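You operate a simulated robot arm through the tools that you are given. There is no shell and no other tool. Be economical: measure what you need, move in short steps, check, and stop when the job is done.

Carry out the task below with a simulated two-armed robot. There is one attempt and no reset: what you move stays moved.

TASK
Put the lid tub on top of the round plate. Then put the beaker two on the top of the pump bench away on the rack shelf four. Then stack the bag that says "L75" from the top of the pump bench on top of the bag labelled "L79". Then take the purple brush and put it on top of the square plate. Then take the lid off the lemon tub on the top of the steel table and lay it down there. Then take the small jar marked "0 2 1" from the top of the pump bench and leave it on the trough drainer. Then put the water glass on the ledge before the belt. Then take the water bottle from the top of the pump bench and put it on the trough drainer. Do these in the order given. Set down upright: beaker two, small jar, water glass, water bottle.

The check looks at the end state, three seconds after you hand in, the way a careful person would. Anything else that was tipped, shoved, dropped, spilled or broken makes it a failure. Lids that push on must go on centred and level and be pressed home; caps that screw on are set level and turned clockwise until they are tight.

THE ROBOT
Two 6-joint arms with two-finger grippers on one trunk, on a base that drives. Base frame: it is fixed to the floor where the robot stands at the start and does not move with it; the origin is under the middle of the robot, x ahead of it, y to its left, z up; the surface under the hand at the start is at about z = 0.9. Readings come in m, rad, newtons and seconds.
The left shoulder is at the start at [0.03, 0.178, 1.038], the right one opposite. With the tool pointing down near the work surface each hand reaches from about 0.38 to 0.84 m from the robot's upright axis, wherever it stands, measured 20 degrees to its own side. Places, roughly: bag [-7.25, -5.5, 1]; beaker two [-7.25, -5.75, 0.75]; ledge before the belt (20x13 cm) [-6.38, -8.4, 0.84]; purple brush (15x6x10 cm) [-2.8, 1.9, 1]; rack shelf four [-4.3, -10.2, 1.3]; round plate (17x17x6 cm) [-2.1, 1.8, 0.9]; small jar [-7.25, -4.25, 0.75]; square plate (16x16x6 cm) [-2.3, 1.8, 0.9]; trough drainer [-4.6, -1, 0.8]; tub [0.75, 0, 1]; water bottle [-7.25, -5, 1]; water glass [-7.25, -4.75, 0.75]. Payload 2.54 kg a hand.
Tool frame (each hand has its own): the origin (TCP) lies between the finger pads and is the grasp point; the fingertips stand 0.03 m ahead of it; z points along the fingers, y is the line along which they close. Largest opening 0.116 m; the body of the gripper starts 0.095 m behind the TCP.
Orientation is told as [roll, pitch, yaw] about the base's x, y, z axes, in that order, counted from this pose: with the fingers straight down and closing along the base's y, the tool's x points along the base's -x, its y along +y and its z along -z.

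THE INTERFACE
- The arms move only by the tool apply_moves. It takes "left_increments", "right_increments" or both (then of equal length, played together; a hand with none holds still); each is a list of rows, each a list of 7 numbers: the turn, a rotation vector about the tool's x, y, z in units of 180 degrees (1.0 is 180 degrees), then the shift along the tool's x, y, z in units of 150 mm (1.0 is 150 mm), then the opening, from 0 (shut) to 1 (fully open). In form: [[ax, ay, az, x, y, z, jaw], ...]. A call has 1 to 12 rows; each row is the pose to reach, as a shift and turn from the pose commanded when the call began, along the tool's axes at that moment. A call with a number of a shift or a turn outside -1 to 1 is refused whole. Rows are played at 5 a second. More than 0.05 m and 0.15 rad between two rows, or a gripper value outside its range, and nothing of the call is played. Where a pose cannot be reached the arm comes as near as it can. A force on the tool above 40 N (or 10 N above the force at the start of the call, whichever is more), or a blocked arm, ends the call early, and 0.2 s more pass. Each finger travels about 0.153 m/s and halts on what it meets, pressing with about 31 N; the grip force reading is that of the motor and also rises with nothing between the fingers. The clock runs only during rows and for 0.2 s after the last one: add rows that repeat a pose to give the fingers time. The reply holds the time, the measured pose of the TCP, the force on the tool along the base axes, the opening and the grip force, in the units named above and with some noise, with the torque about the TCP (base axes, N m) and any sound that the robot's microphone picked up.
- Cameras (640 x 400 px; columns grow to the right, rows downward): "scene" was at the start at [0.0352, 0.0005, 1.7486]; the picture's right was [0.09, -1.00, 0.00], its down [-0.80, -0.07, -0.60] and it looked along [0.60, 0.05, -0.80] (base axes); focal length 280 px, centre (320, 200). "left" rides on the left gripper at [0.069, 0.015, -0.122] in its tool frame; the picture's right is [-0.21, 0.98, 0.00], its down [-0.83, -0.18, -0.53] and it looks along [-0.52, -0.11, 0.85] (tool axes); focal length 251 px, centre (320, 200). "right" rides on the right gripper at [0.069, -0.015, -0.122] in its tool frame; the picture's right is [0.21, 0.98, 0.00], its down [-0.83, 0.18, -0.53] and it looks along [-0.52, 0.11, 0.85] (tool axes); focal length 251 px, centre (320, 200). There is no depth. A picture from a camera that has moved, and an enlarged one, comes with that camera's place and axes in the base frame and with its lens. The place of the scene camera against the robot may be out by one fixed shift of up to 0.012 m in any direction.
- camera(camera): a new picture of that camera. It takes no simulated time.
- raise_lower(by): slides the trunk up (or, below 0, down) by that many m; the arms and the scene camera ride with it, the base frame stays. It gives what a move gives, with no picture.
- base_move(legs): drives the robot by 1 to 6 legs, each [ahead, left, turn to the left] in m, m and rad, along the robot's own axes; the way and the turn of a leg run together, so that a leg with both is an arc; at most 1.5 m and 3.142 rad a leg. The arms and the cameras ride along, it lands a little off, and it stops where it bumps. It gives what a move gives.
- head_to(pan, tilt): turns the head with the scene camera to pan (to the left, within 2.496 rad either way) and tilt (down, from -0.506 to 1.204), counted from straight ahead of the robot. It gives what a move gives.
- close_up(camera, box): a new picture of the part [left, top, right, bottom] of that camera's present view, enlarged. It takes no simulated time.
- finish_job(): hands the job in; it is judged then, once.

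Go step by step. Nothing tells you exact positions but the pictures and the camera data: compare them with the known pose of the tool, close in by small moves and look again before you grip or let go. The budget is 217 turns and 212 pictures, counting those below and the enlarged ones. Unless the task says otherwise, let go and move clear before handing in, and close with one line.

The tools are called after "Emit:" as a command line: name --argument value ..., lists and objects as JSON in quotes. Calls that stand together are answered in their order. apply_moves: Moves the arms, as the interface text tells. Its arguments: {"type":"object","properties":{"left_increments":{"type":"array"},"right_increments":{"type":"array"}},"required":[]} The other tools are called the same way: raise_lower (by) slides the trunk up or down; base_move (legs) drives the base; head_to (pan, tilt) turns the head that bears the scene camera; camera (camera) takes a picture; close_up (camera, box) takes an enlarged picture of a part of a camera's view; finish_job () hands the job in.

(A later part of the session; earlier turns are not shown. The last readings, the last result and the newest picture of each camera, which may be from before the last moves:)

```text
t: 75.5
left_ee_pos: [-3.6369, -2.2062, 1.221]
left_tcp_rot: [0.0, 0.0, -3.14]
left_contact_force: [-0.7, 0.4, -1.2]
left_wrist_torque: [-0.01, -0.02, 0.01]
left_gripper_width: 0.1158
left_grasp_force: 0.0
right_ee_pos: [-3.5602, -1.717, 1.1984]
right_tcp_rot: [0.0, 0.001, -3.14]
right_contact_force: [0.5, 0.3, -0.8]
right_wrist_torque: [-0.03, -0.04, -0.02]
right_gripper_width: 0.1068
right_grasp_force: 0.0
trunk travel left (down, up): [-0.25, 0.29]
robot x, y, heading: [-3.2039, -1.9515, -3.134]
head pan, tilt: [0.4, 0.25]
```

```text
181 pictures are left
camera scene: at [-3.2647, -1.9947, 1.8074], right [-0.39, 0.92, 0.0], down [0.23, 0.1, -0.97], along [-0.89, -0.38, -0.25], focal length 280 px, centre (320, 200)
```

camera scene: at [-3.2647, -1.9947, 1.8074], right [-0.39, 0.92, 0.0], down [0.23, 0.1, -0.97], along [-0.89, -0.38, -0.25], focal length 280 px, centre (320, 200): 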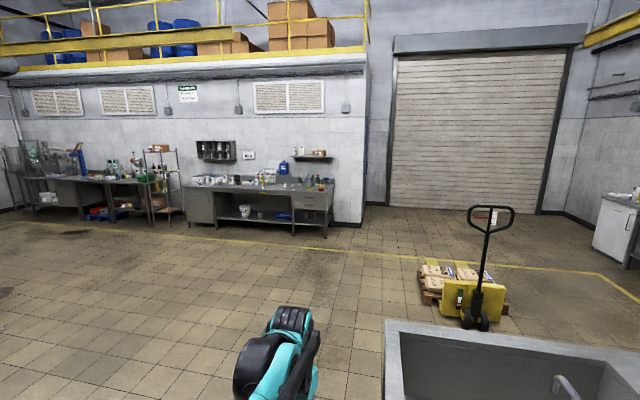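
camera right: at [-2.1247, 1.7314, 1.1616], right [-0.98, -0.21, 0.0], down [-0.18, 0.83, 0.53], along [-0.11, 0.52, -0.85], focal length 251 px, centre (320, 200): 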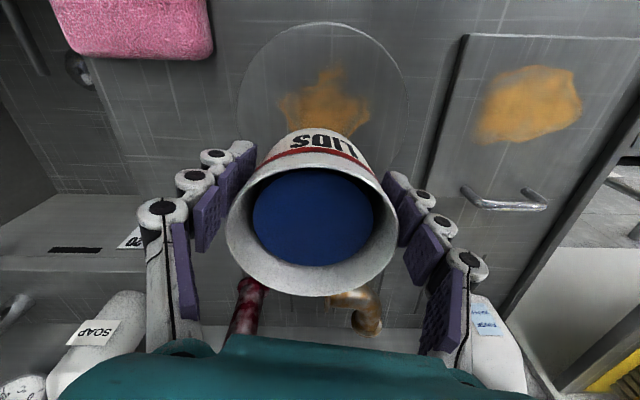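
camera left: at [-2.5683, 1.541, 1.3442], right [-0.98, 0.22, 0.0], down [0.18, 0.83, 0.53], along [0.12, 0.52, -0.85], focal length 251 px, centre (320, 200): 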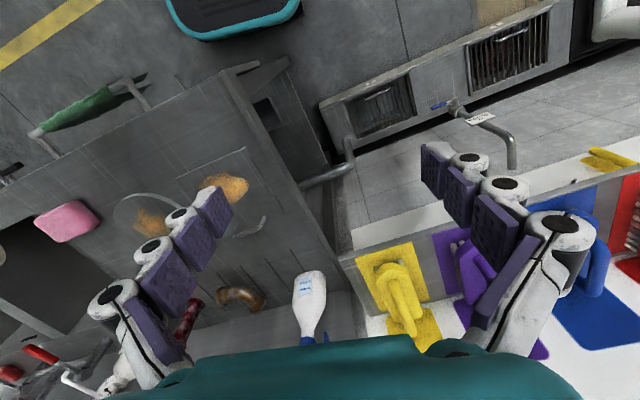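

The pump bench is the one ahead along the white wall, with its front edge at x ≈ -6.95 and y from about -3.9 to -6.1. I'll drive diagonally to stand before it, with some spacing.

Emit:
base_move --legs '[[0, 0.6, 0], [1.0, 0.85, 0], [1.0, 0.85, 0], [0.95, 0.85, 0]]'

Emit:
head_to --pan 0.0 --tilt 0.5

Emit:
camera --camera "scene"

```text
t: 97.2
left_ee_pos: [-6.5776, -5.3344, 1.221]
left_tcp_rot: [0.0, 0.0, -3.124]
left_contact_force: [0.3, 0.3, 0.8]
left_wrist_torque: [-0.02, -0.01, 0.02]
left_gripper_width: 0.1159
left_grasp_force: 0.1
right_ee_pos: [-6.5087, -4.8427, 1.1987]
right_tcp_rot: [-0.001, -0.002, -3.124]
right_contact_force: [-0.4, -0.3, -0.5]
right_wrist_torque: [0.03, -0.02, 0.0]
right_gripper_width: 0.107
right_grasp_force: 0.0
trunk travel left (down, up): [-0.25, 0.29]
robot x, y, heading: [-6.1454, -5.073, -3.127]
head pan, tilt: [0.4, 0.25]
```

```text
t: 98.0
left_ee_pos: [-6.5773, -5.3328, 1.2215]
left_tcp_rot: [0.0, 0.0, -3.124]
left_contact_force: [0.1, 0.4, -0.5]
left_wrist_torque: [-0.02, -0.02, 0.0]
left_gripper_width: 0.1161
left_grasp_force: 0.1
right_ee_pos: [-6.5102, -4.8427, 1.2005]
right_tcp_rot: [0.0, 0.001, -3.124]
right_contact_force: [-0.3, 0.4, 0.0]
right_wrist_torque: [0.01, -0.01, 0.04]
right_gripper_width: 0.1069
right_grasp_force: 0.1
trunk travel left (down, up): [-0.25, 0.29]
robot x, y, heading: [-6.1416, -5.0765, -3.129]
head pan, tilt: [0.0, 0.499]
```

```text
180 pictures are left
camera scene: at [-6.2153, -5.0809, 1.7844], right [-0.02, 1.0, 0.0], down [0.48, 0.01, -0.88], along [-0.88, -0.02, -0.48], focal length 280 px, centre (320, 200)
```

scene: 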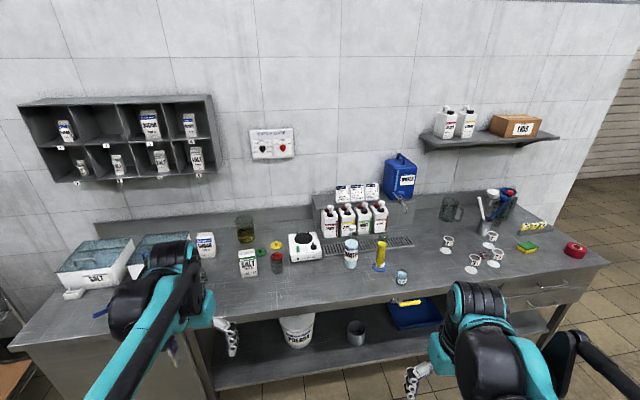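

The pump bench is laden with things; I'll zoom in on it in sections to read the labels.

Emit:
close_up --camera "scene" --box '[40, 180, 240, 320]'

Emit:
close_up --camera "scene" --box '[220, 180, 420, 310]'

Emit:
close_up --camera "scene" --box '[380, 170, 600, 310]'

```text
2.86 times, centred on (140, 250) of scene
camera zoom: at [-6.2153, -5.0809, 1.7844], right [-0.02, 1.0, 0.0], down [0.48, 0.01, -0.88], along [-0.88, -0.02, -0.48], focal length 800 px, centre (834, 57)
```

zoom: 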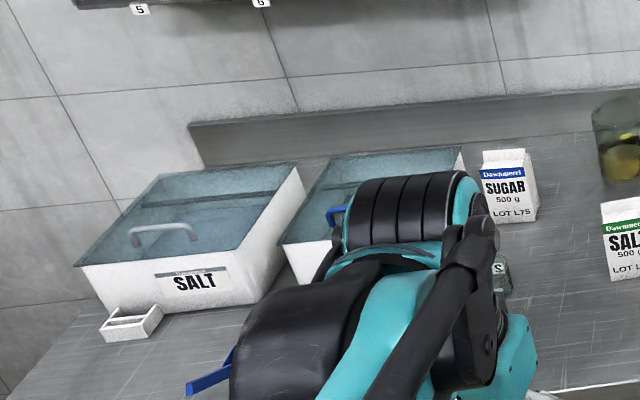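

```text
3.08 times, centred on (320, 245) of scene
camera zoom: at [-6.2153, -5.0809, 1.7844], right [-0.02, 1.0, 0.0], down [0.48, 0.01, -0.88], along [-0.88, -0.02, -0.48], focal length 861 px, centre (320, 62)
```

zoom: 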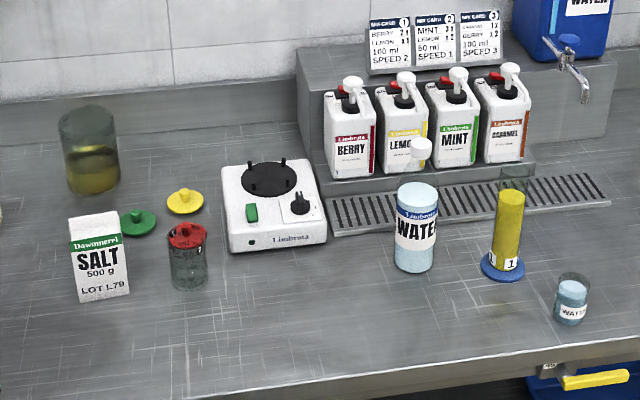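

```text
2.86 times, centred on (490, 240) of scene
camera zoom: at [-6.2153, -5.0809, 1.7844], right [-0.02, 1.0, 0.0], down [0.48, 0.01, -0.88], along [-0.88, -0.02, -0.48], focal length 800 px, centre (-166, 86)
```

zoom: 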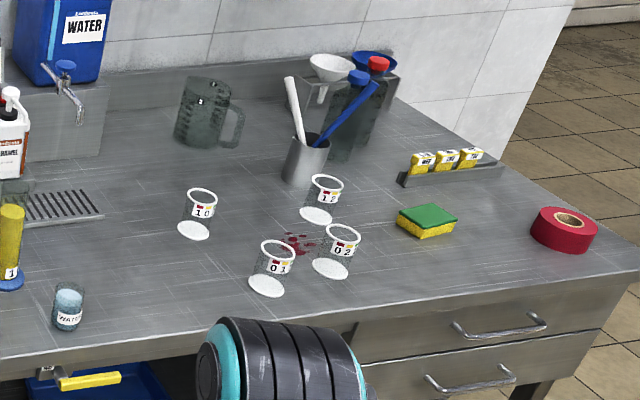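

I see SUGAR "LOT L75" at the back left, SALT "LOT L79" in the middle, the WATER bottle and WATER glass, and some jars on the right. Beaker two seems hidden behind the left arm, so I'll move closer and to the left and look again.

Emit:
base_move --legs '[[0.3, 0.6, 0]]'

Emit:
head_to --pan -0.1 --tilt 0.75

Emit:
camera --camera "scene"

Emit:
camera --camera "right"

```text
t: 101.8
left_ee_pos: [-6.8594, -5.9494, 1.2212]
left_tcp_rot: [0.0, 0.001, -3.111]
left_contact_force: [-0.9, 0.4, 0.5]
left_wrist_torque: [-0.03, -0.02, -0.03]
left_gripper_width: 0.1159
left_grasp_force: 0.1
right_ee_pos: [-6.7992, -5.4562, 1.1999]
right_tcp_rot: [-0.001, 0.0, -3.11]
right_contact_force: [-0.4, 0.5, 0.3]
right_wrist_torque: [0.0, -0.03, 0.0]
right_gripper_width: 0.1065
right_grasp_force: 0.0
trunk travel left (down, up): [-0.25, 0.29]
robot x, y, heading: [-6.4291, -5.6847, -3.108]
head pan, tilt: [0.0, 0.499]
```

```text
t: 102.5
left_ee_pos: [-6.8603, -5.9493, 1.2218]
left_tcp_rot: [0.0, -0.001, -3.11]
left_contact_force: [0.1, 0.3, 0.6]
left_wrist_torque: [-0.04, 0.01, 0.02]
left_gripper_width: 0.116
left_grasp_force: 0.2
right_ee_pos: [-6.7989, -5.4572, 1.1996]
right_tcp_rot: [0.001, -0.001, -3.111]
right_contact_force: [-0.1, 0.9, -0.4]
right_wrist_torque: [0.0, 0.01, 0.03]
right_gripper_width: 0.1066
right_grasp_force: 0.1
trunk travel left (down, up): [-0.25, 0.29]
robot x, y, heading: [-6.4294, -5.6821, -3.113]
head pan, tilt: [-0.099, 0.75]
```

```text
176 pictures are left
camera scene: at [-6.4926, -5.6815, 1.7624], right [0.07, 1.0, 0.0], down [0.68, -0.05, -0.73], along [-0.73, 0.05, -0.68], focal length 280 px, centre (320, 200)
```

scene: 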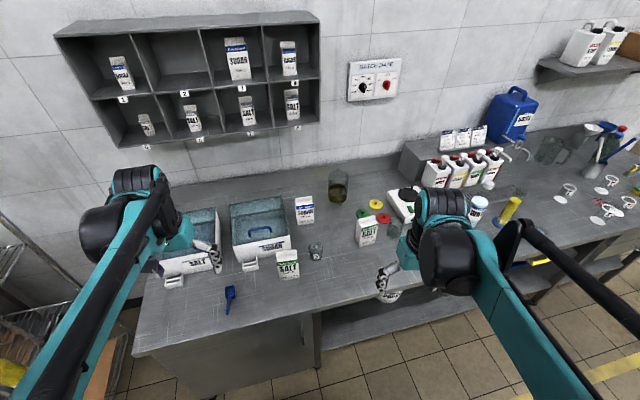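

```text
175 pictures are left
camera right: at [-6.7303, -5.4397, 1.3206], right [0.25, -0.97, 0.0], down [-0.82, -0.21, 0.53], along [-0.52, -0.13, -0.85], focal length 251 px, centre (320, 200)
```

right: 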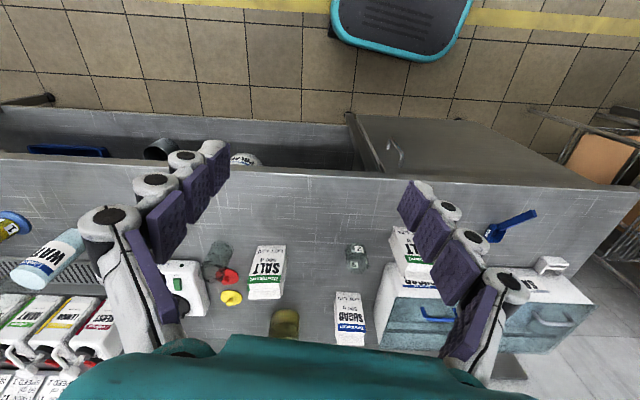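

A small beaker stands at about (316, 250) in the scene picture, next to a second SALT bag. I'll zoom in on both.

Emit:
close_up --camera "scene" --box '[220, 160, 420, 290]'

Emit:
close_up --camera "right" --box '[200, 200, 480, 370]'

```text
3.08 times, centred on (320, 225) of scene
camera zoom: at [-6.4926, -5.6815, 1.7624], right [0.07, 1.0, 0.0], down [0.68, -0.05, -0.73], along [-0.73, 0.05, -0.68], focal length 861 px, centre (320, 123)
```

zoom: 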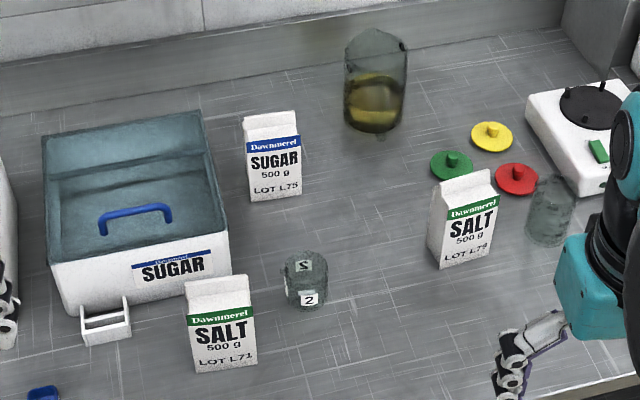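

```text
2.29 times, centred on (340, 285) of right
camera zoom: at [-6.7303, -5.4397, 1.3206], right [0.25, -0.97, 0.0], down [-0.82, -0.21, 0.53], along [-0.52, -0.13, -0.85], focal length 575 px, centre (274, 6)
```

zoom: 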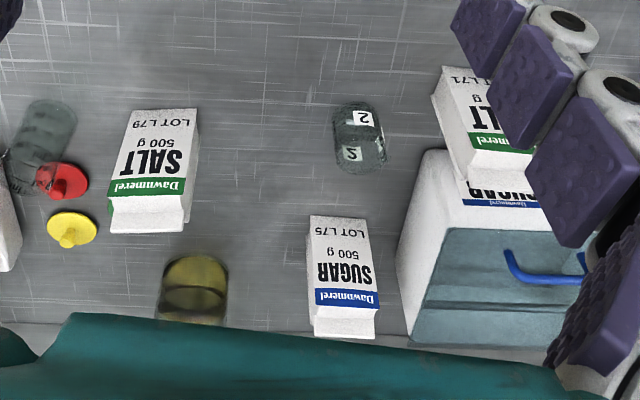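

Beaker two ("2" on both sides) is around (-7.1, -5.63), roughly 5 cm wide and 7 cm tall. I'll drive 0.15 m nearer and bring the right hand over it to refine the estimate.

Emit:
base_move --legs '[[0.15, 0, -0.03]]'

Emit:
apply_moves --right_increments '[[0, 0, 0, -0.1, 0.25, 0.1, 0.8], [0, 0, 0, -0.2, 0.5, 0.2, 0.75], [0, 0, 0, -0.3, 0.75, 0.3, 0.7], [0, 0, 0, -0.4, 1, 0.4, 0.7]]'

Emit:
camera --camera "right"

Emit:
camera --camera "scene"

```text
t: 103.9
left_ee_pos: [-7.0201, -5.9381, 1.2204]
left_tcp_rot: [-0.001, 0.001, -3.137]
left_contact_force: [-0.3, -0.5, 0.4]
left_wrist_torque: [0.03, -0.04, 0.0]
left_gripper_width: 0.1159
left_grasp_force: 0.1
right_ee_pos: [-6.9433, -5.4489, 1.1991]
right_tcp_rot: [0.0, 0.004, -3.138]
right_contact_force: [-1.1, -0.2, 0.0]
right_wrist_torque: [0.02, -0.06, 0.0]
right_gripper_width: 0.1069
right_grasp_force: 0.1
trunk travel left (down, up): [-0.25, 0.29]
robot x, y, heading: [-6.5826, -5.6861, -3.138]
head pan, tilt: [-0.099, 0.75]
```

```text
t: 104.9
left_ee_pos: [-7.0191, -5.94, 1.2205]
left_tcp_rot: [-0.001, 0.004, -3.137]
left_contact_force: [0.6, -1.3, 0.6]
left_wrist_torque: [0.04, -0.02, 0.03]
left_gripper_width: 0.116
left_grasp_force: 0.0
right_ee_pos: [-7.004, -5.6033, 1.1396]
right_tcp_rot: [-0.002, 0.003, -3.138]
right_contact_force: [-0.4, 0.6, -0.4]
right_wrist_torque: [0.05, -0.01, 0.0]
right_gripper_width: 0.0815
right_grasp_force: 0.1
trunk travel left (down, up): [-0.25, 0.29]
robot x, y, heading: [-6.5826, -5.684, -3.137]
head pan, tilt: [-0.099, 0.75]
```

```text
172 pictures are left
camera right: at [-6.9361, -5.5872, 1.2602], right [0.22, -0.98, 0.0], down [-0.83, -0.18, 0.53], along [-0.52, -0.12, -0.85], focal length 251 px, centre (320, 200)
```

right: 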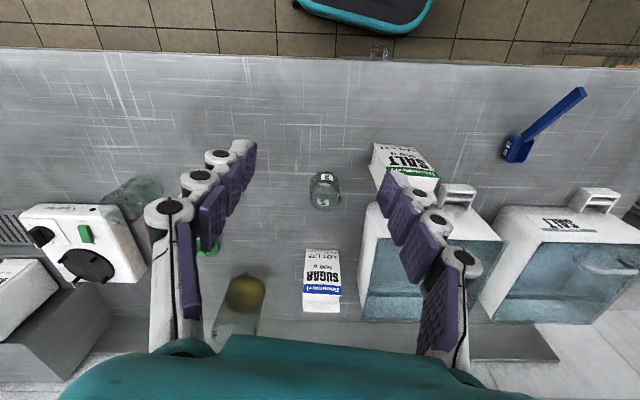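

```text
171 pictures are left
camera scene: at [-6.6464, -5.6845, 1.7623], right [0.1, 1.0, 0.0], down [0.68, -0.06, -0.73], along [-0.73, 0.07, -0.68], focal length 280 px, centre (320, 200)
```

scene: 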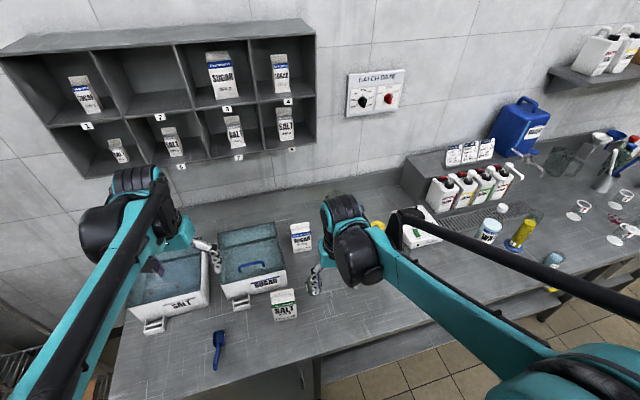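

Emit:
close_up --camera "right" --box '[270, 130, 450, 250]'

```text
3.33 times, centred on (360, 190) of right
camera zoom: at [-6.9361, -5.5872, 1.2602], right [0.22, -0.98, 0.0], down [-0.83, -0.18, 0.53], along [-0.52, -0.12, -0.85], focal length 838 px, centre (187, 233)
```

zoom: 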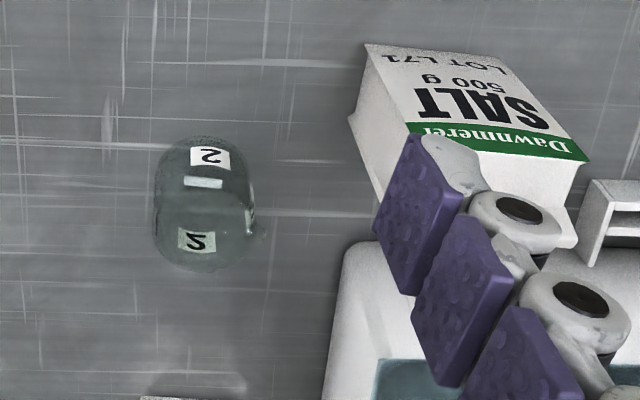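

Refined estimate: beaker at (-7.122, -5.638), and the L71 bag's near side is at y ≈ -5.697, so I'll use a narrow opening. I'll move above the beaker and check.

Emit:
apply_moves --right_increments '[[0, 0, 0, -0.27, 0.08, 0, 0.57], [0, 0, 0, -0.54, 0.16, 0, 0.57], [0, 0, 0, -0.8, 0.225, 0.1, 0.57], [0, 0, 0, -0.8, 0.225, 0.4, 0.57], [0, 0, 0, -0.8, 0.225, 0.7, 0.57]]'

Emit:
camera --camera "right"

```text
t: 106.1
left_ee_pos: [-7.0199, -5.9385, 1.223]
left_tcp_rot: [0.0, 0.0, -3.137]
left_contact_force: [0.1, 0.1, -0.9]
left_wrist_torque: [-0.01, -0.04, 0.0]
left_gripper_width: 0.1162
left_grasp_force: 0.2
right_ee_pos: [-7.1227, -5.6308, 1.0338]
right_tcp_rot: [-0.001, 0.001, -3.138]
right_contact_force: [-0.4, -0.8, 0.2]
right_wrist_torque: [-0.01, -0.01, 0.01]
right_gripper_width: 0.0659
right_grasp_force: 0.0
trunk travel left (down, up): [-0.25, 0.29]
robot x, y, heading: [-6.5819, -5.6861, -3.138]
head pan, tilt: [-0.099, 0.75]
```

```text
169 pictures are left
camera right: at [-7.0542, -5.616, 1.1557], right [0.22, -0.98, 0.0], down [-0.83, -0.18, 0.53], along [-0.52, -0.12, -0.85], focal length 251 px, centre (320, 200)
```

right: 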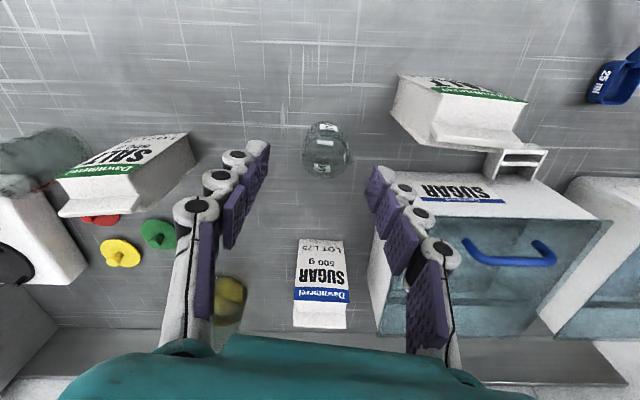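

The beaker is at about (-7.132, -5.641); I'll make a small correction, go down and grip.

Emit:
apply_moves --right_increments '[[0, 0, 0, -0.06, 0.065, 0.05, 0.57], [0, 0, 0, -0.06, 0.065, 0.3, 0.57], [0, 0, 0, -0.06, 0.065, 0.6, 0.57]]'

Emit:
camera --camera "right"

```text
t: 106.9
left_ee_pos: [-7.0203, -5.9396, 1.2208]
left_tcp_rot: [0.0, 0.0, -3.138]
left_contact_force: [-0.2, 0.3, -0.4]
left_wrist_torque: [0.04, -0.02, -0.01]
left_gripper_width: 0.116
left_grasp_force: 0.1
right_ee_pos: [-7.1316, -5.6429, 0.9423]
right_tcp_rot: [-0.001, 0.0, -3.139]
right_contact_force: [0.6, 0.6, 0.1]
right_wrist_torque: [-0.01, -0.03, 0.01]
right_gripper_width: 0.0661
right_grasp_force: 0.1
trunk travel left (down, up): [-0.25, 0.29]
robot x, y, heading: [-6.5824, -5.6845, -3.139]
head pan, tilt: [-0.099, 0.75]
```

```text
168 pictures are left
camera right: at [-7.0637, -5.6277, 1.0646], right [0.22, -0.98, 0.0], down [-0.83, -0.18, 0.53], along [-0.52, -0.12, -0.85], focal length 251 px, centre (320, 200)
```

right: 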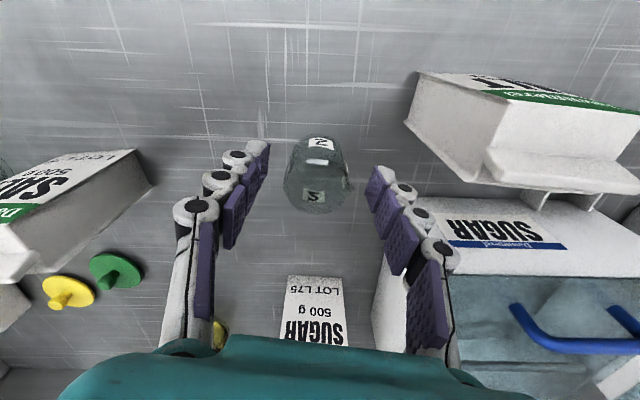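

The beaker is between the pads, about 6 mm towards me; I'll correct that and close.

Emit:
apply_moves --right_increments '[[0, 0, 0, 0.04, 0, 0, 0.57], [0, 0, 0, 0.04, 0, 0, 0.4], [0, 0, 0, 0.04, 0, 0, 0.3], [0, 0, 0, 0.04, 0, 0, 0.3]]'

Emit:
camera --camera "right"

```text
t: 107.9
left_ee_pos: [-7.0187, -5.9393, 1.2211]
left_tcp_rot: [-0.001, 0.001, -3.138]
left_contact_force: [0.7, -0.5, 0.3]
left_wrist_torque: [-0.02, -0.01, 0.0]
left_gripper_width: 0.1163
left_grasp_force: 0.0
right_ee_pos: [-7.1254, -5.6428, 0.9442]
right_tcp_rot: [0.0, 0.001, -3.137]
right_contact_force: [-0.2, 1.2, 0.5]
right_wrist_torque: [0.0, -0.01, -0.02]
right_gripper_width: 0.0347
right_grasp_force: 0.1
trunk travel left (down, up): [-0.25, 0.29]
robot x, y, heading: [-6.5835, -5.6848, -3.139]
head pan, tilt: [-0.099, 0.75]
```

```text
167 pictures are left
camera right: at [-7.0571, -5.6277, 1.0657], right [0.22, -0.98, 0.0], down [-0.83, -0.18, 0.53], along [-0.52, -0.12, -0.85], focal length 251 px, centre (320, 200)
```

right: 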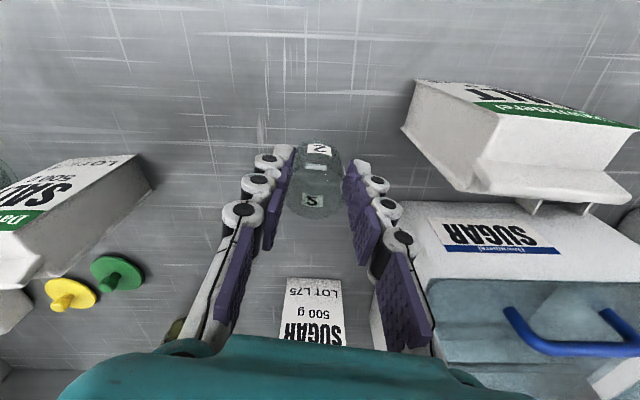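

The fingers reached the commanded 35 mm without contact, so the beaker is narrower; I'll close further.

Emit:
apply_moves --right_increments '[[0, 0, 0, 0, 0, 0, 0.22], [0, 0, 0, 0, 0, 0, 0.15], [0, 0, 0, 0, 0, 0, 0.15]]'

Emit:
camera --camera "right"

```text
t: 108.7
left_ee_pos: [-7.0184, -5.9392, 1.2199]
left_tcp_rot: [-0.001, -0.001, -3.138]
left_contact_force: [-0.6, -0.6, 0.8]
left_wrist_torque: [0.01, -0.03, 0.0]
left_gripper_width: 0.1157
left_grasp_force: 0.0
right_ee_pos: [-7.1255, -5.6433, 0.9443]
right_tcp_rot: [-0.001, -0.001, -3.139]
right_contact_force: [-0.9, 0.3, 0.8]
right_wrist_torque: [0.01, -0.01, 0.0]
right_gripper_width: 0.0175
right_grasp_force: 0.1
trunk travel left (down, up): [-0.25, 0.29]
robot x, y, heading: [-6.5801, -5.6855, -3.139]
head pan, tilt: [-0.099, 0.75]
```

```text
166 pictures are left
camera right: at [-7.0571, -5.6277, 1.0657], right [0.22, -0.98, 0.0], down [-0.83, -0.18, 0.53], along [-0.52, -0.12, -0.85], focal length 251 px, centre (320, 200)
```

right: 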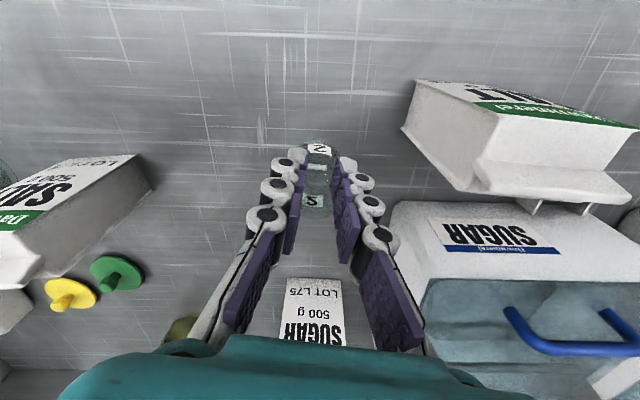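

The fingers are actually above the beaker: this bench is lower than 0.9, around 0.83. I'll open, shift to the corrected position (-7.155, -5.647) and go lower in steps.

Emit:
apply_moves --right_increments '[[0, 0, 0, 0, 0, -0.1, 0.4], [0, 0, 0, -0.09, 0.013, -0.1, 0.6], [0, 0, 0, -0.18, 0.025, -0.1, 0.6], [0, 0, 0, -0.18, 0.025, 0.1, 0.6]]'

Emit:
camera --camera "right"

```text
t: 109.7
left_ee_pos: [-7.0199, -5.9396, 1.2212]
left_tcp_rot: [0.001, 0.0, -3.137]
left_contact_force: [-0.1, -0.8, 0.2]
left_wrist_torque: [-0.01, -0.04, 0.0]
left_gripper_width: 0.1163
left_grasp_force: 0.0
right_ee_pos: [-7.153, -5.6469, 0.9303]
right_tcp_rot: [0.0, 0.003, -3.138]
right_contact_force: [-0.2, 0.7, 0.2]
right_wrist_torque: [0.0, -0.02, 0.01]
right_gripper_width: 0.0694
right_grasp_force: 0.0
trunk travel left (down, up): [-0.25, 0.29]
robot x, y, heading: [-6.5827, -5.6861, -3.137]
head pan, tilt: [-0.099, 0.75]
```

```text
165 pictures are left
camera right: at [-7.084, -5.6319, 1.0512], right [0.22, -0.98, 0.0], down [-0.83, -0.18, 0.53], along [-0.52, -0.12, -0.85], focal length 251 px, centre (320, 200)
```

right: 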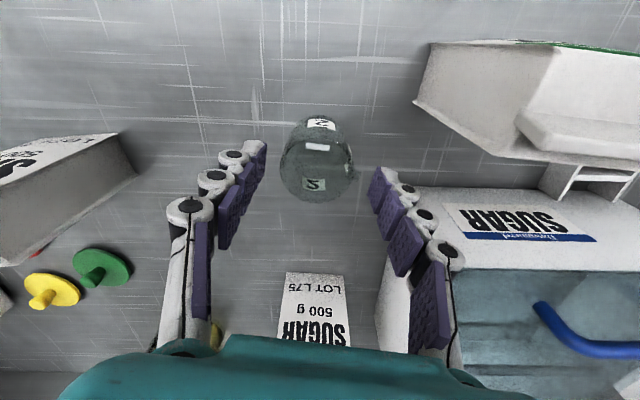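

Aligned. I'll lower by 5 cm and look.

Emit:
apply_moves --right_increments '[[0, 0, 0, 0, 0, 0.2, 0.6], [0, 0, 0, 0, 0, 0.33, 0.6]]'

Emit:
camera --camera "right"

Emit:
camera --camera "scene"

```text
t: 110.3
left_ee_pos: [-7.0201, -5.9395, 1.2224]
left_tcp_rot: [0.0, 0.001, -3.137]
left_contact_force: [0.4, -0.2, -0.6]
left_wrist_torque: [0.03, 0.0, -0.04]
left_gripper_width: 0.1158
left_grasp_force: 0.1
right_ee_pos: [-7.1528, -5.6482, 0.8814]
right_tcp_rot: [0.0, -0.001, -3.139]
right_contact_force: [0.4, -0.6, 0.0]
right_wrist_torque: [-0.04, 0.02, 0.04]
right_gripper_width: 0.0693
right_grasp_force: 0.0
trunk travel left (down, up): [-0.25, 0.29]
robot x, y, heading: [-6.5853, -5.6823, -3.141]
head pan, tilt: [-0.099, 0.75]
```

```text
164 pictures are left
camera right: at [-7.0845, -5.6329, 1.0019], right [0.22, -0.98, 0.0], down [-0.83, -0.18, 0.53], along [-0.52, -0.12, -0.85], focal length 251 px, centre (320, 200)
```

right: 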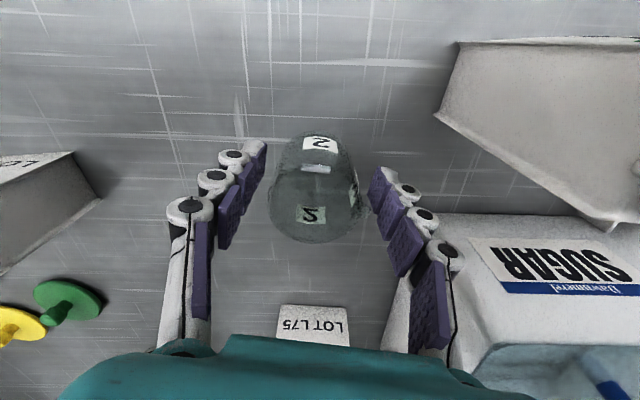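

```text
163 pictures are left
camera scene: at [-6.6443, -5.6829, 1.7624], right [0.1, 1.0, 0.0], down [0.68, -0.07, -0.73], along [-0.73, 0.07, -0.68], focal length 280 px, centre (320, 200)
```

scene: 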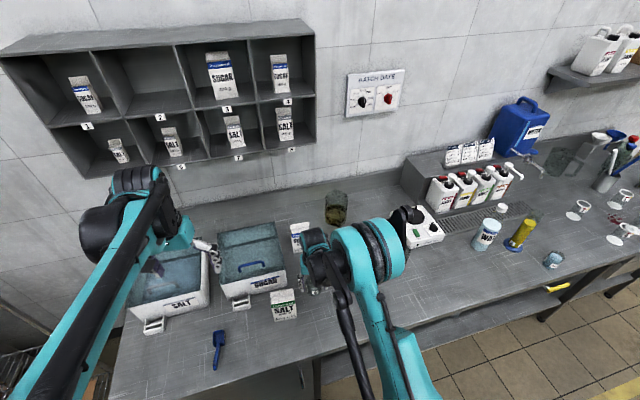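

Emit:
apply_moves --right_increments '[[0, 0, 0, 0, 0, 0, 0.45], [0, 0, 0, 0, 0, 0, 0.3], [0, 0, 0, 0, 0, 0, 0.3]]'

Emit:
camera --camera "right"

```text
t: 111.1
left_ee_pos: [-7.0186, -5.9387, 1.2206]
left_tcp_rot: [0.001, 0.003, -3.137]
left_contact_force: [0.2, 0.6, -0.3]
left_wrist_torque: [0.02, -0.03, 0.01]
left_gripper_width: 0.1161
left_grasp_force: 0.1
right_ee_pos: [-7.1542, -5.6484, 0.8808]
right_tcp_rot: [0.001, 0.0, -3.138]
right_contact_force: [-0.6, 1.2, 1.1]
right_wrist_torque: [0.01, 0.02, 0.04]
right_gripper_width: 0.0503
right_grasp_force: 30.8
trunk travel left (down, up): [-0.25, 0.29]
robot x, y, heading: [-6.5818, -5.6835, -3.135]
head pan, tilt: [-0.099, 0.75]
```

```text
162 pictures are left
camera right: at [-7.0847, -5.6329, 1.002], right [0.22, -0.98, 0.0], down [-0.83, -0.18, 0.53], along [-0.52, -0.12, -0.85], focal length 251 px, centre (320, 200)
```

right: 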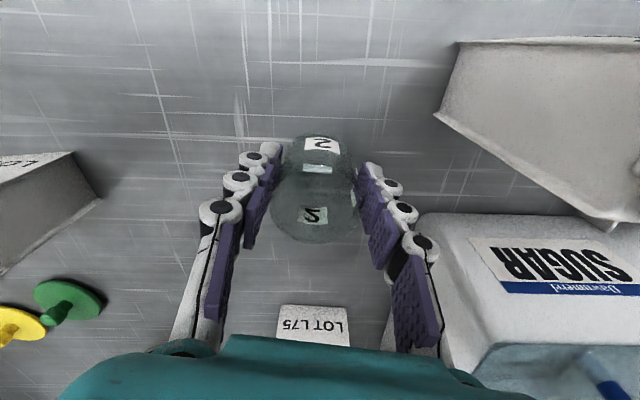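

The beaker is gripped (0.050 m, 31 N). I'll lift it straight up.

Emit:
apply_moves --right_increments '[[0, 0, 0, 0, 0, -0.15, 0.3], [0, 0, 0, 0, 0, -0.4, 0.3], [0, 0, 0, 0, 0, -0.7, 0.3], [0, 0, 0, 0, 0, -1, 0.3]]'

Emit:
apply_moves --right_increments '[[0, 0, 0, 0, 0, -0.3, 0.3], [0, 0, 0, 0, 0, -0.6, 0.3], [0, 0, 0, 0, 0, -0.9, 0.3], [0, 0, 0, 0.3, -0.1, -1, 0.3], [0, 0, 0, 0.6, -0.2, -1, 0.3], [0, 0, 0, 0.9, -0.3, -1, 0.3]]'

Emit:
camera --camera "right"

Emit:
camera --camera "scene"

```text
t: 112.1
left_ee_pos: [-7.0186, -5.9374, 1.2205]
left_tcp_rot: [0.0, -0.001, -3.138]
left_contact_force: [-0.3, -0.6, -0.5]
left_wrist_torque: [0.02, 0.0, 0.0]
left_gripper_width: 0.116
left_grasp_force: 0.0
right_ee_pos: [-7.1548, -5.6485, 1.0327]
right_tcp_rot: [0.001, -0.001, -3.138]
right_contact_force: [0.4, -0.2, -0.7]
right_wrist_torque: [-0.01, 0.03, 0.03]
right_gripper_width: 0.0502
right_grasp_force: 30.6
trunk travel left (down, up): [-0.25, 0.29]
robot x, y, heading: [-6.583, -5.6868, -3.14]
head pan, tilt: [-0.099, 0.75]
```

```text
t: 113.5
left_ee_pos: [-7.0165, -5.9382, 1.2219]
left_tcp_rot: [0.001, -0.002, -3.139]
left_contact_force: [0.6, 0.1, 0.0]
left_wrist_torque: [-0.01, 0.04, 0.0]
left_gripper_width: 0.116
left_grasp_force: 0.1
right_ee_pos: [-7.0146, -5.6027, 1.1806]
right_tcp_rot: [0.001, -0.001, -3.137]
right_contact_force: [0.9, -0.1, -1.3]
right_wrist_torque: [0.0, 0.05, 0.01]
right_gripper_width: 0.0501
right_grasp_force: 31.4
trunk travel left (down, up): [-0.25, 0.29]
robot x, y, heading: [-6.5831, -5.6832, -3.137]
head pan, tilt: [-0.099, 0.75]
```

```text
161 pictures are left
camera right: at [-6.9464, -5.5868, 1.3016], right [0.22, -0.98, 0.0], down [-0.82, -0.18, 0.54], along [-0.52, -0.12, -0.84], focal length 251 px, centre (320, 200)
```

right: 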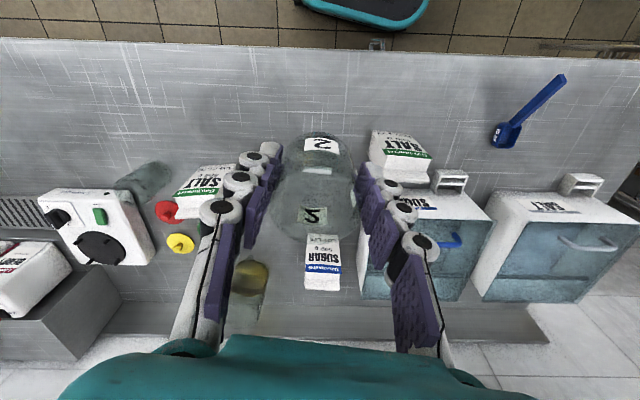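

```text
160 pictures are left
camera scene: at [-6.6408, -5.682, 1.7625], right [0.1, 1.0, 0.0], down [0.68, -0.07, -0.73], along [-0.73, 0.07, -0.68], focal length 280 px, centre (320, 200)
```

scene: 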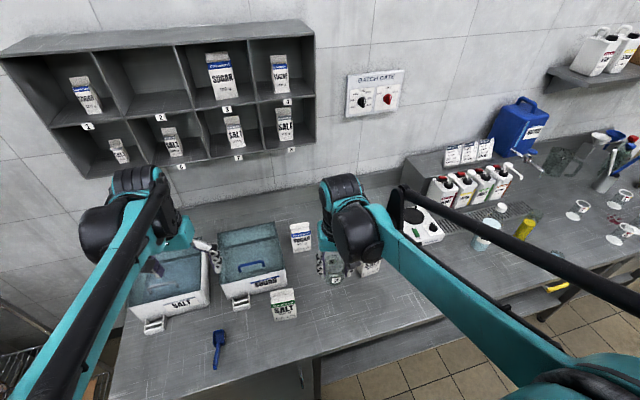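

The beaker is held upright. I'll back away from the bench and look towards the rack near (-4.3, -10.2).

Emit:
base_move --legs '[[-0.7, 0, 0]]'

Emit:
head_to --pan 1.9 --tilt 0.2

Emit:
camera --camera "scene"

Emit:
head_to --pan 1.1 --tilt 0.3

Emit:
camera --camera "scene"

```text
t: 117.4
left_ee_pos: [-6.3176, -5.9357, 1.2213]
left_tcp_rot: [0.001, 0.001, 3.135]
left_contact_force: [-1.4, 0.0, 0.0]
left_wrist_torque: [0.0, 0.01, 0.0]
left_gripper_width: 0.116
left_grasp_force: 0.2
right_ee_pos: [-6.3132, -5.5992, 1.1809]
right_tcp_rot: [0.001, 0.002, 3.134]
right_contact_force: [-0.2, -0.5, -0.5]
right_wrist_torque: [-0.03, 0.03, 0.0]
right_gripper_width: 0.0496
right_grasp_force: 30.7
trunk travel left (down, up): [-0.25, 0.29]
robot x, y, heading: [-5.8849, -5.6844, 3.132]
head pan, tilt: [-0.099, 0.75]
```

```text
t: 119.3
left_ee_pos: [-6.3179, -5.9357, 1.2215]
left_tcp_rot: [-0.002, 0.0, 3.134]
left_contact_force: [-0.9, -0.2, -0.1]
left_wrist_torque: [0.02, 0.02, 0.02]
left_gripper_width: 0.1161
left_grasp_force: 0.0
right_ee_pos: [-6.3138, -5.6001, 1.1796]
right_tcp_rot: [-0.001, 0.001, 3.136]
right_contact_force: [0.5, 0.1, -1.3]
right_wrist_torque: [-0.01, -0.02, -0.02]
right_gripper_width: 0.0496
right_grasp_force: 30.4
trunk travel left (down, up): [-0.25, 0.29]
robot x, y, heading: [-5.8795, -5.682, 3.141]
head pan, tilt: [1.901, 0.201]
```

```text
159 pictures are left
camera scene: at [-5.8287, -5.7808, 1.812], right [-0.95, -0.32, 0.0], down [-0.06, 0.19, -0.98], along [0.31, -0.93, -0.2], focal length 280 px, centre (320, 200)
```

scene: 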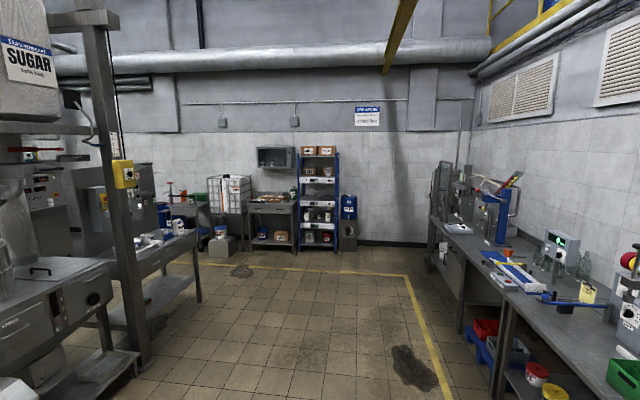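

```text
t: 120.4
left_ee_pos: [-6.3173, -5.9364, 1.2215]
left_tcp_rot: [0.0, -0.001, 3.135]
left_contact_force: [0.3, 0.1, -0.7]
left_wrist_torque: [0.01, 0.02, 0.02]
left_gripper_width: 0.1159
left_grasp_force: 0.0
right_ee_pos: [-6.3131, -5.5992, 1.1802]
right_tcp_rot: [0.0, -0.001, 3.136]
right_contact_force: [0.1, -0.1, -0.4]
right_wrist_torque: [-0.01, -0.01, 0.0]
right_gripper_width: 0.0498
right_grasp_force: 31.6
trunk travel left (down, up): [-0.25, 0.29]
robot x, y, heading: [-5.8797, -5.6874, 3.144]
head pan, tilt: [1.1, 0.3]
```

```text
158 pictures are left
camera scene: at [-5.9011, -5.7753, 1.8027], right [-0.89, 0.46, 0.0], down [0.14, 0.26, -0.96], along [-0.44, -0.85, -0.3], focal length 280 px, centre (320, 200)
```

scene: 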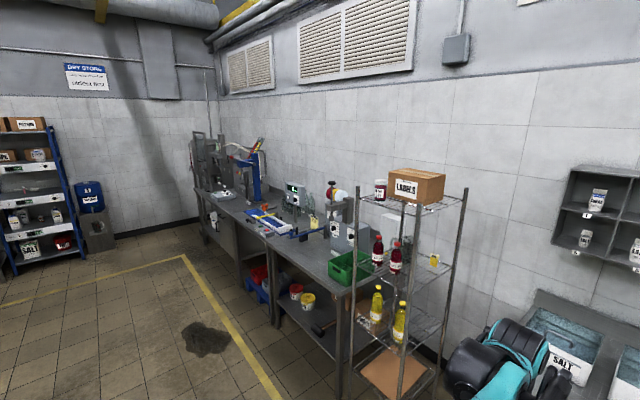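

The blue rack stands on the far wall at about (-4.3, -10.2). I'll turn left to face it and drive diagonally along the free lane.

Emit:
base_move --legs '[[0, 0, 1.571], [1.1, 0.4, 0], [1.1, 0.4, 0], [1.0, 0.4, 0]]'

Emit:
head_to --pan 0.05 --tilt 0.4

Emit:
camera --camera "scene"

```text
t: 140.9
left_ee_pos: [-4.5184, -9.3536, 1.2224]
left_tcp_rot: [0.0, 0.001, -1.592]
left_contact_force: [0.5, 0.3, 0.3]
left_wrist_torque: [0.02, 0.01, 0.02]
left_gripper_width: 0.1161
left_grasp_force: 0.0
right_ee_pos: [-4.8541, -9.3451, 1.1809]
right_tcp_rot: [0.001, 0.0, -1.592]
right_contact_force: [0.0, 0.1, -0.4]
right_wrist_torque: [0.01, -0.01, 0.03]
right_gripper_width: 0.0483
right_grasp_force: 31.1
trunk travel left (down, up): [-0.25, 0.29]
robot x, y, heading: [-4.7601, -8.91, -1.588]
head pan, tilt: [1.1, 0.3]
```

```text
t: 142.2
left_ee_pos: [-4.5164, -9.3529, 1.2205]
left_tcp_rot: [0.001, 0.0, -1.589]
left_contact_force: [-0.1, -0.1, -0.2]
left_wrist_torque: [0.02, 0.05, 0.01]
left_gripper_width: 0.1162
left_grasp_force: 0.1
right_ee_pos: [-4.8546, -9.3431, 1.1794]
right_tcp_rot: [-0.001, -0.001, -1.593]
right_contact_force: [0.7, -0.2, -0.7]
right_wrist_torque: [-0.01, 0.02, -0.01]
right_gripper_width: 0.0484
right_grasp_force: 31.3
trunk travel left (down, up): [-0.25, 0.29]
robot x, y, heading: [-4.7609, -8.9084, -1.591]
head pan, tilt: [0.051, 0.4]
```

```text
157 pictures are left
camera scene: at [-4.7671, -8.9798, 1.7935], right [-1.0, -0.03, 0.0], down [-0.01, 0.39, -0.92], along [0.03, -0.92, -0.39], focal length 280 px, centre (320, 200)
```

scene: 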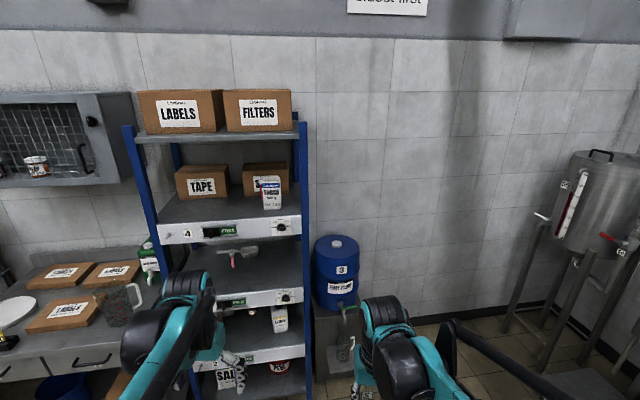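

Shelf four is the one labelled "4" with the TAPE box; it has free room in front, centred near x ≈ -4.35, with its front edge at y ≈ -9.9. I'll line up, raise the trunk, and look at shelf height and the held beaker.

Emit:
base_move --legs '[[0.25, 0.42, 0.02]]'

Emit:
camera --camera "scene"

Emit:
raise_lower --by 0.25

Emit:
camera --camera "scene"

Emit:
camera --camera "right"

```text
t: 145.0
left_ee_pos: [-4.0994, -9.6031, 1.2214]
left_tcp_rot: [0.001, 0.0, -1.571]
left_contact_force: [0.0, 0.0, 0.7]
left_wrist_torque: [0.06, 0.05, 0.0]
left_gripper_width: 0.1157
left_grasp_force: 0.1
right_ee_pos: [-4.4361, -9.6, 1.1795]
right_tcp_rot: [0.001, -0.002, -1.571]
right_contact_force: [1.3, 1.0, -0.9]
right_wrist_torque: [0.02, 0.04, 0.03]
right_gripper_width: 0.0481
right_grasp_force: 30.7
trunk travel left (down, up): [-0.25, 0.29]
robot x, y, heading: [-4.3545, -9.1649, -1.571]
head pan, tilt: [0.051, 0.4]
```

```text
156 pictures are left
camera scene: at [-4.3564, -9.2335, 1.7934], right [-1.0, -0.05, 0.0], down [-0.02, 0.39, -0.92], along [0.05, -0.92, -0.39], focal length 280 px, centre (320, 200)
```

scene: 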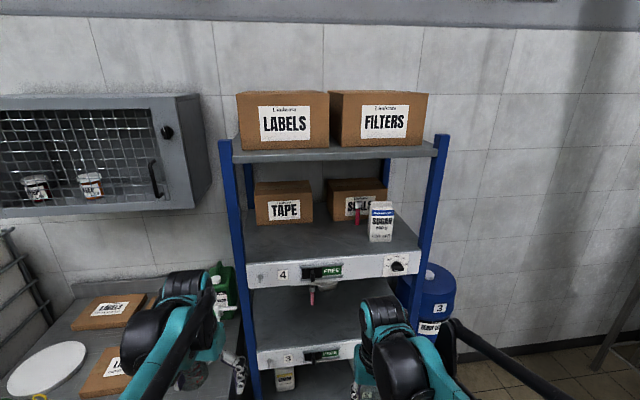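

```text
t: 147.6
left_ee_pos: [-4.0996, -9.6021, 1.4707]
left_tcp_rot: [0.002, 0.0, -1.572]
left_contact_force: [-0.2, -0.6, -0.7]
left_wrist_torque: [-0.02, 0.0, 0.05]
left_gripper_width: 0.1161
left_grasp_force: 0.1
right_ee_pos: [-4.4361, -9.5999, 1.4293]
right_tcp_rot: [0.001, 0.002, -1.571]
right_contact_force: [0.1, 1.1, -0.3]
right_wrist_torque: [0.03, -0.02, 0.01]
right_gripper_width: 0.0479
right_grasp_force: 31.0
trunk travel left (down, up): [-0.5, 0.04]
robot x, y, heading: [-4.3528, -9.1635, -1.569]
head pan, tilt: [0.051, 0.4]
```

```text
155 pictures are left
camera scene: at [-4.357, -9.2332, 2.0433], right [-1.0, -0.05, 0.0], down [-0.02, 0.39, -0.92], along [0.05, -0.92, -0.39], focal length 280 px, centre (320, 200)
```

scene: 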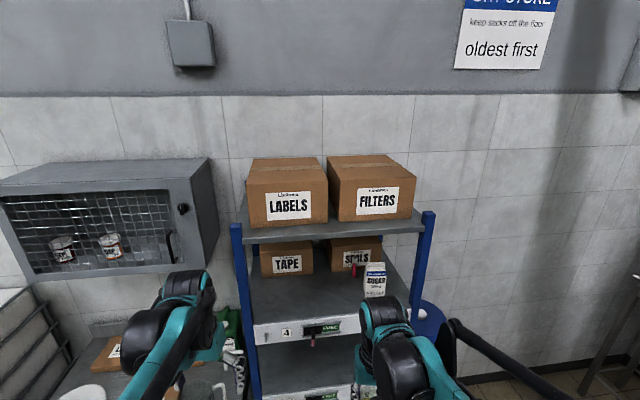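

```text
154 pictures are left
camera right: at [-4.4521, -9.5309, 1.5507], right [0.98, 0.22, 0.0], down [0.18, -0.83, 0.53], along [0.11, -0.52, -0.85], focal length 251 px, centre (320, 200)
```

right: 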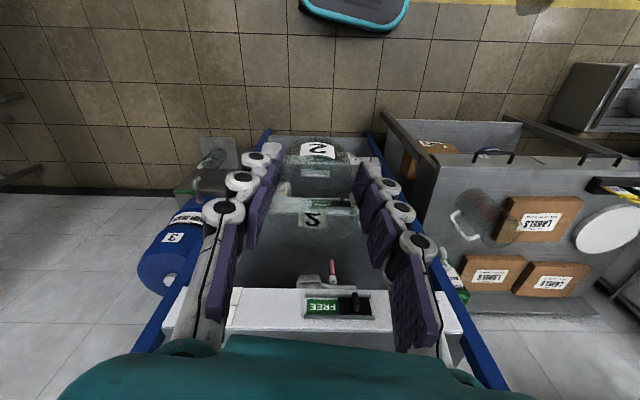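

Shelf four's surface is at z ≈ 1.28 with its edge at y ≈ -9.97, and the shelf above (underside ≈ 1.57) leaves too little room for a vertical wrist. I plan to set the beaker down on a nearby surface and re-grip it with the hand tilted about 30-40°, so I'll look at the steel table to the left.

Emit:
head_to --pan 0.7 --tilt 0.75

Emit:
camera --camera "scene"

Emit:
camera --camera "left"

```text
t: 148.6
left_ee_pos: [-4.0992, -9.6011, 1.472]
left_tcp_rot: [0.002, 0.0, -1.572]
left_contact_force: [0.0, -0.1, -0.3]
left_wrist_torque: [-0.02, 0.02, -0.01]
left_gripper_width: 0.1158
left_grasp_force: 0.0
right_ee_pos: [-4.4371, -9.5993, 1.4301]
right_tcp_rot: [0.0, 0.001, -1.57]
right_contact_force: [0.3, -0.9, -0.3]
right_wrist_torque: [-0.02, 0.05, -0.01]
right_gripper_width: 0.0483
right_grasp_force: 30.6
trunk travel left (down, up): [-0.5, 0.04]
robot x, y, heading: [-4.3538, -9.1614, -1.572]
head pan, tilt: [0.7, 0.75]
```

```text
153 pictures are left
camera scene: at [-4.3085, -9.204, 2.0124], right [-0.76, -0.64, 0.0], down [-0.44, 0.52, -0.73], along [0.47, -0.56, -0.68], focal length 280 px, centre (320, 200)
```

scene: 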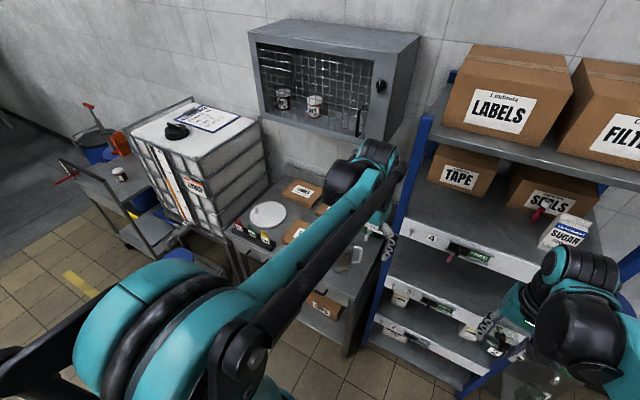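

```text
152 pictures are left
camera left: at [-4.0837, -9.5313, 1.5941], right [0.98, -0.21, 0.0], down [-0.18, -0.83, 0.53], along [-0.11, -0.52, -0.85], focal length 251 px, centre (320, 200)
```

left: 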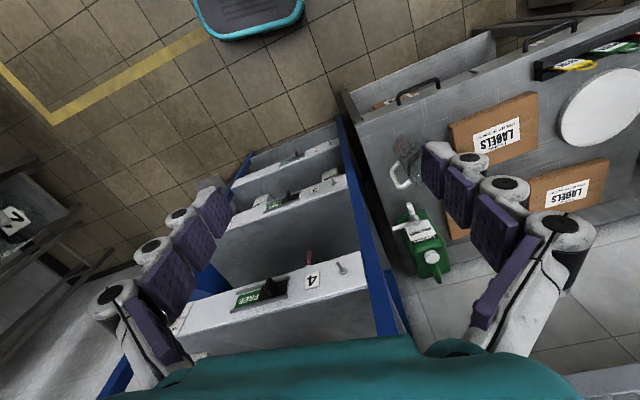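

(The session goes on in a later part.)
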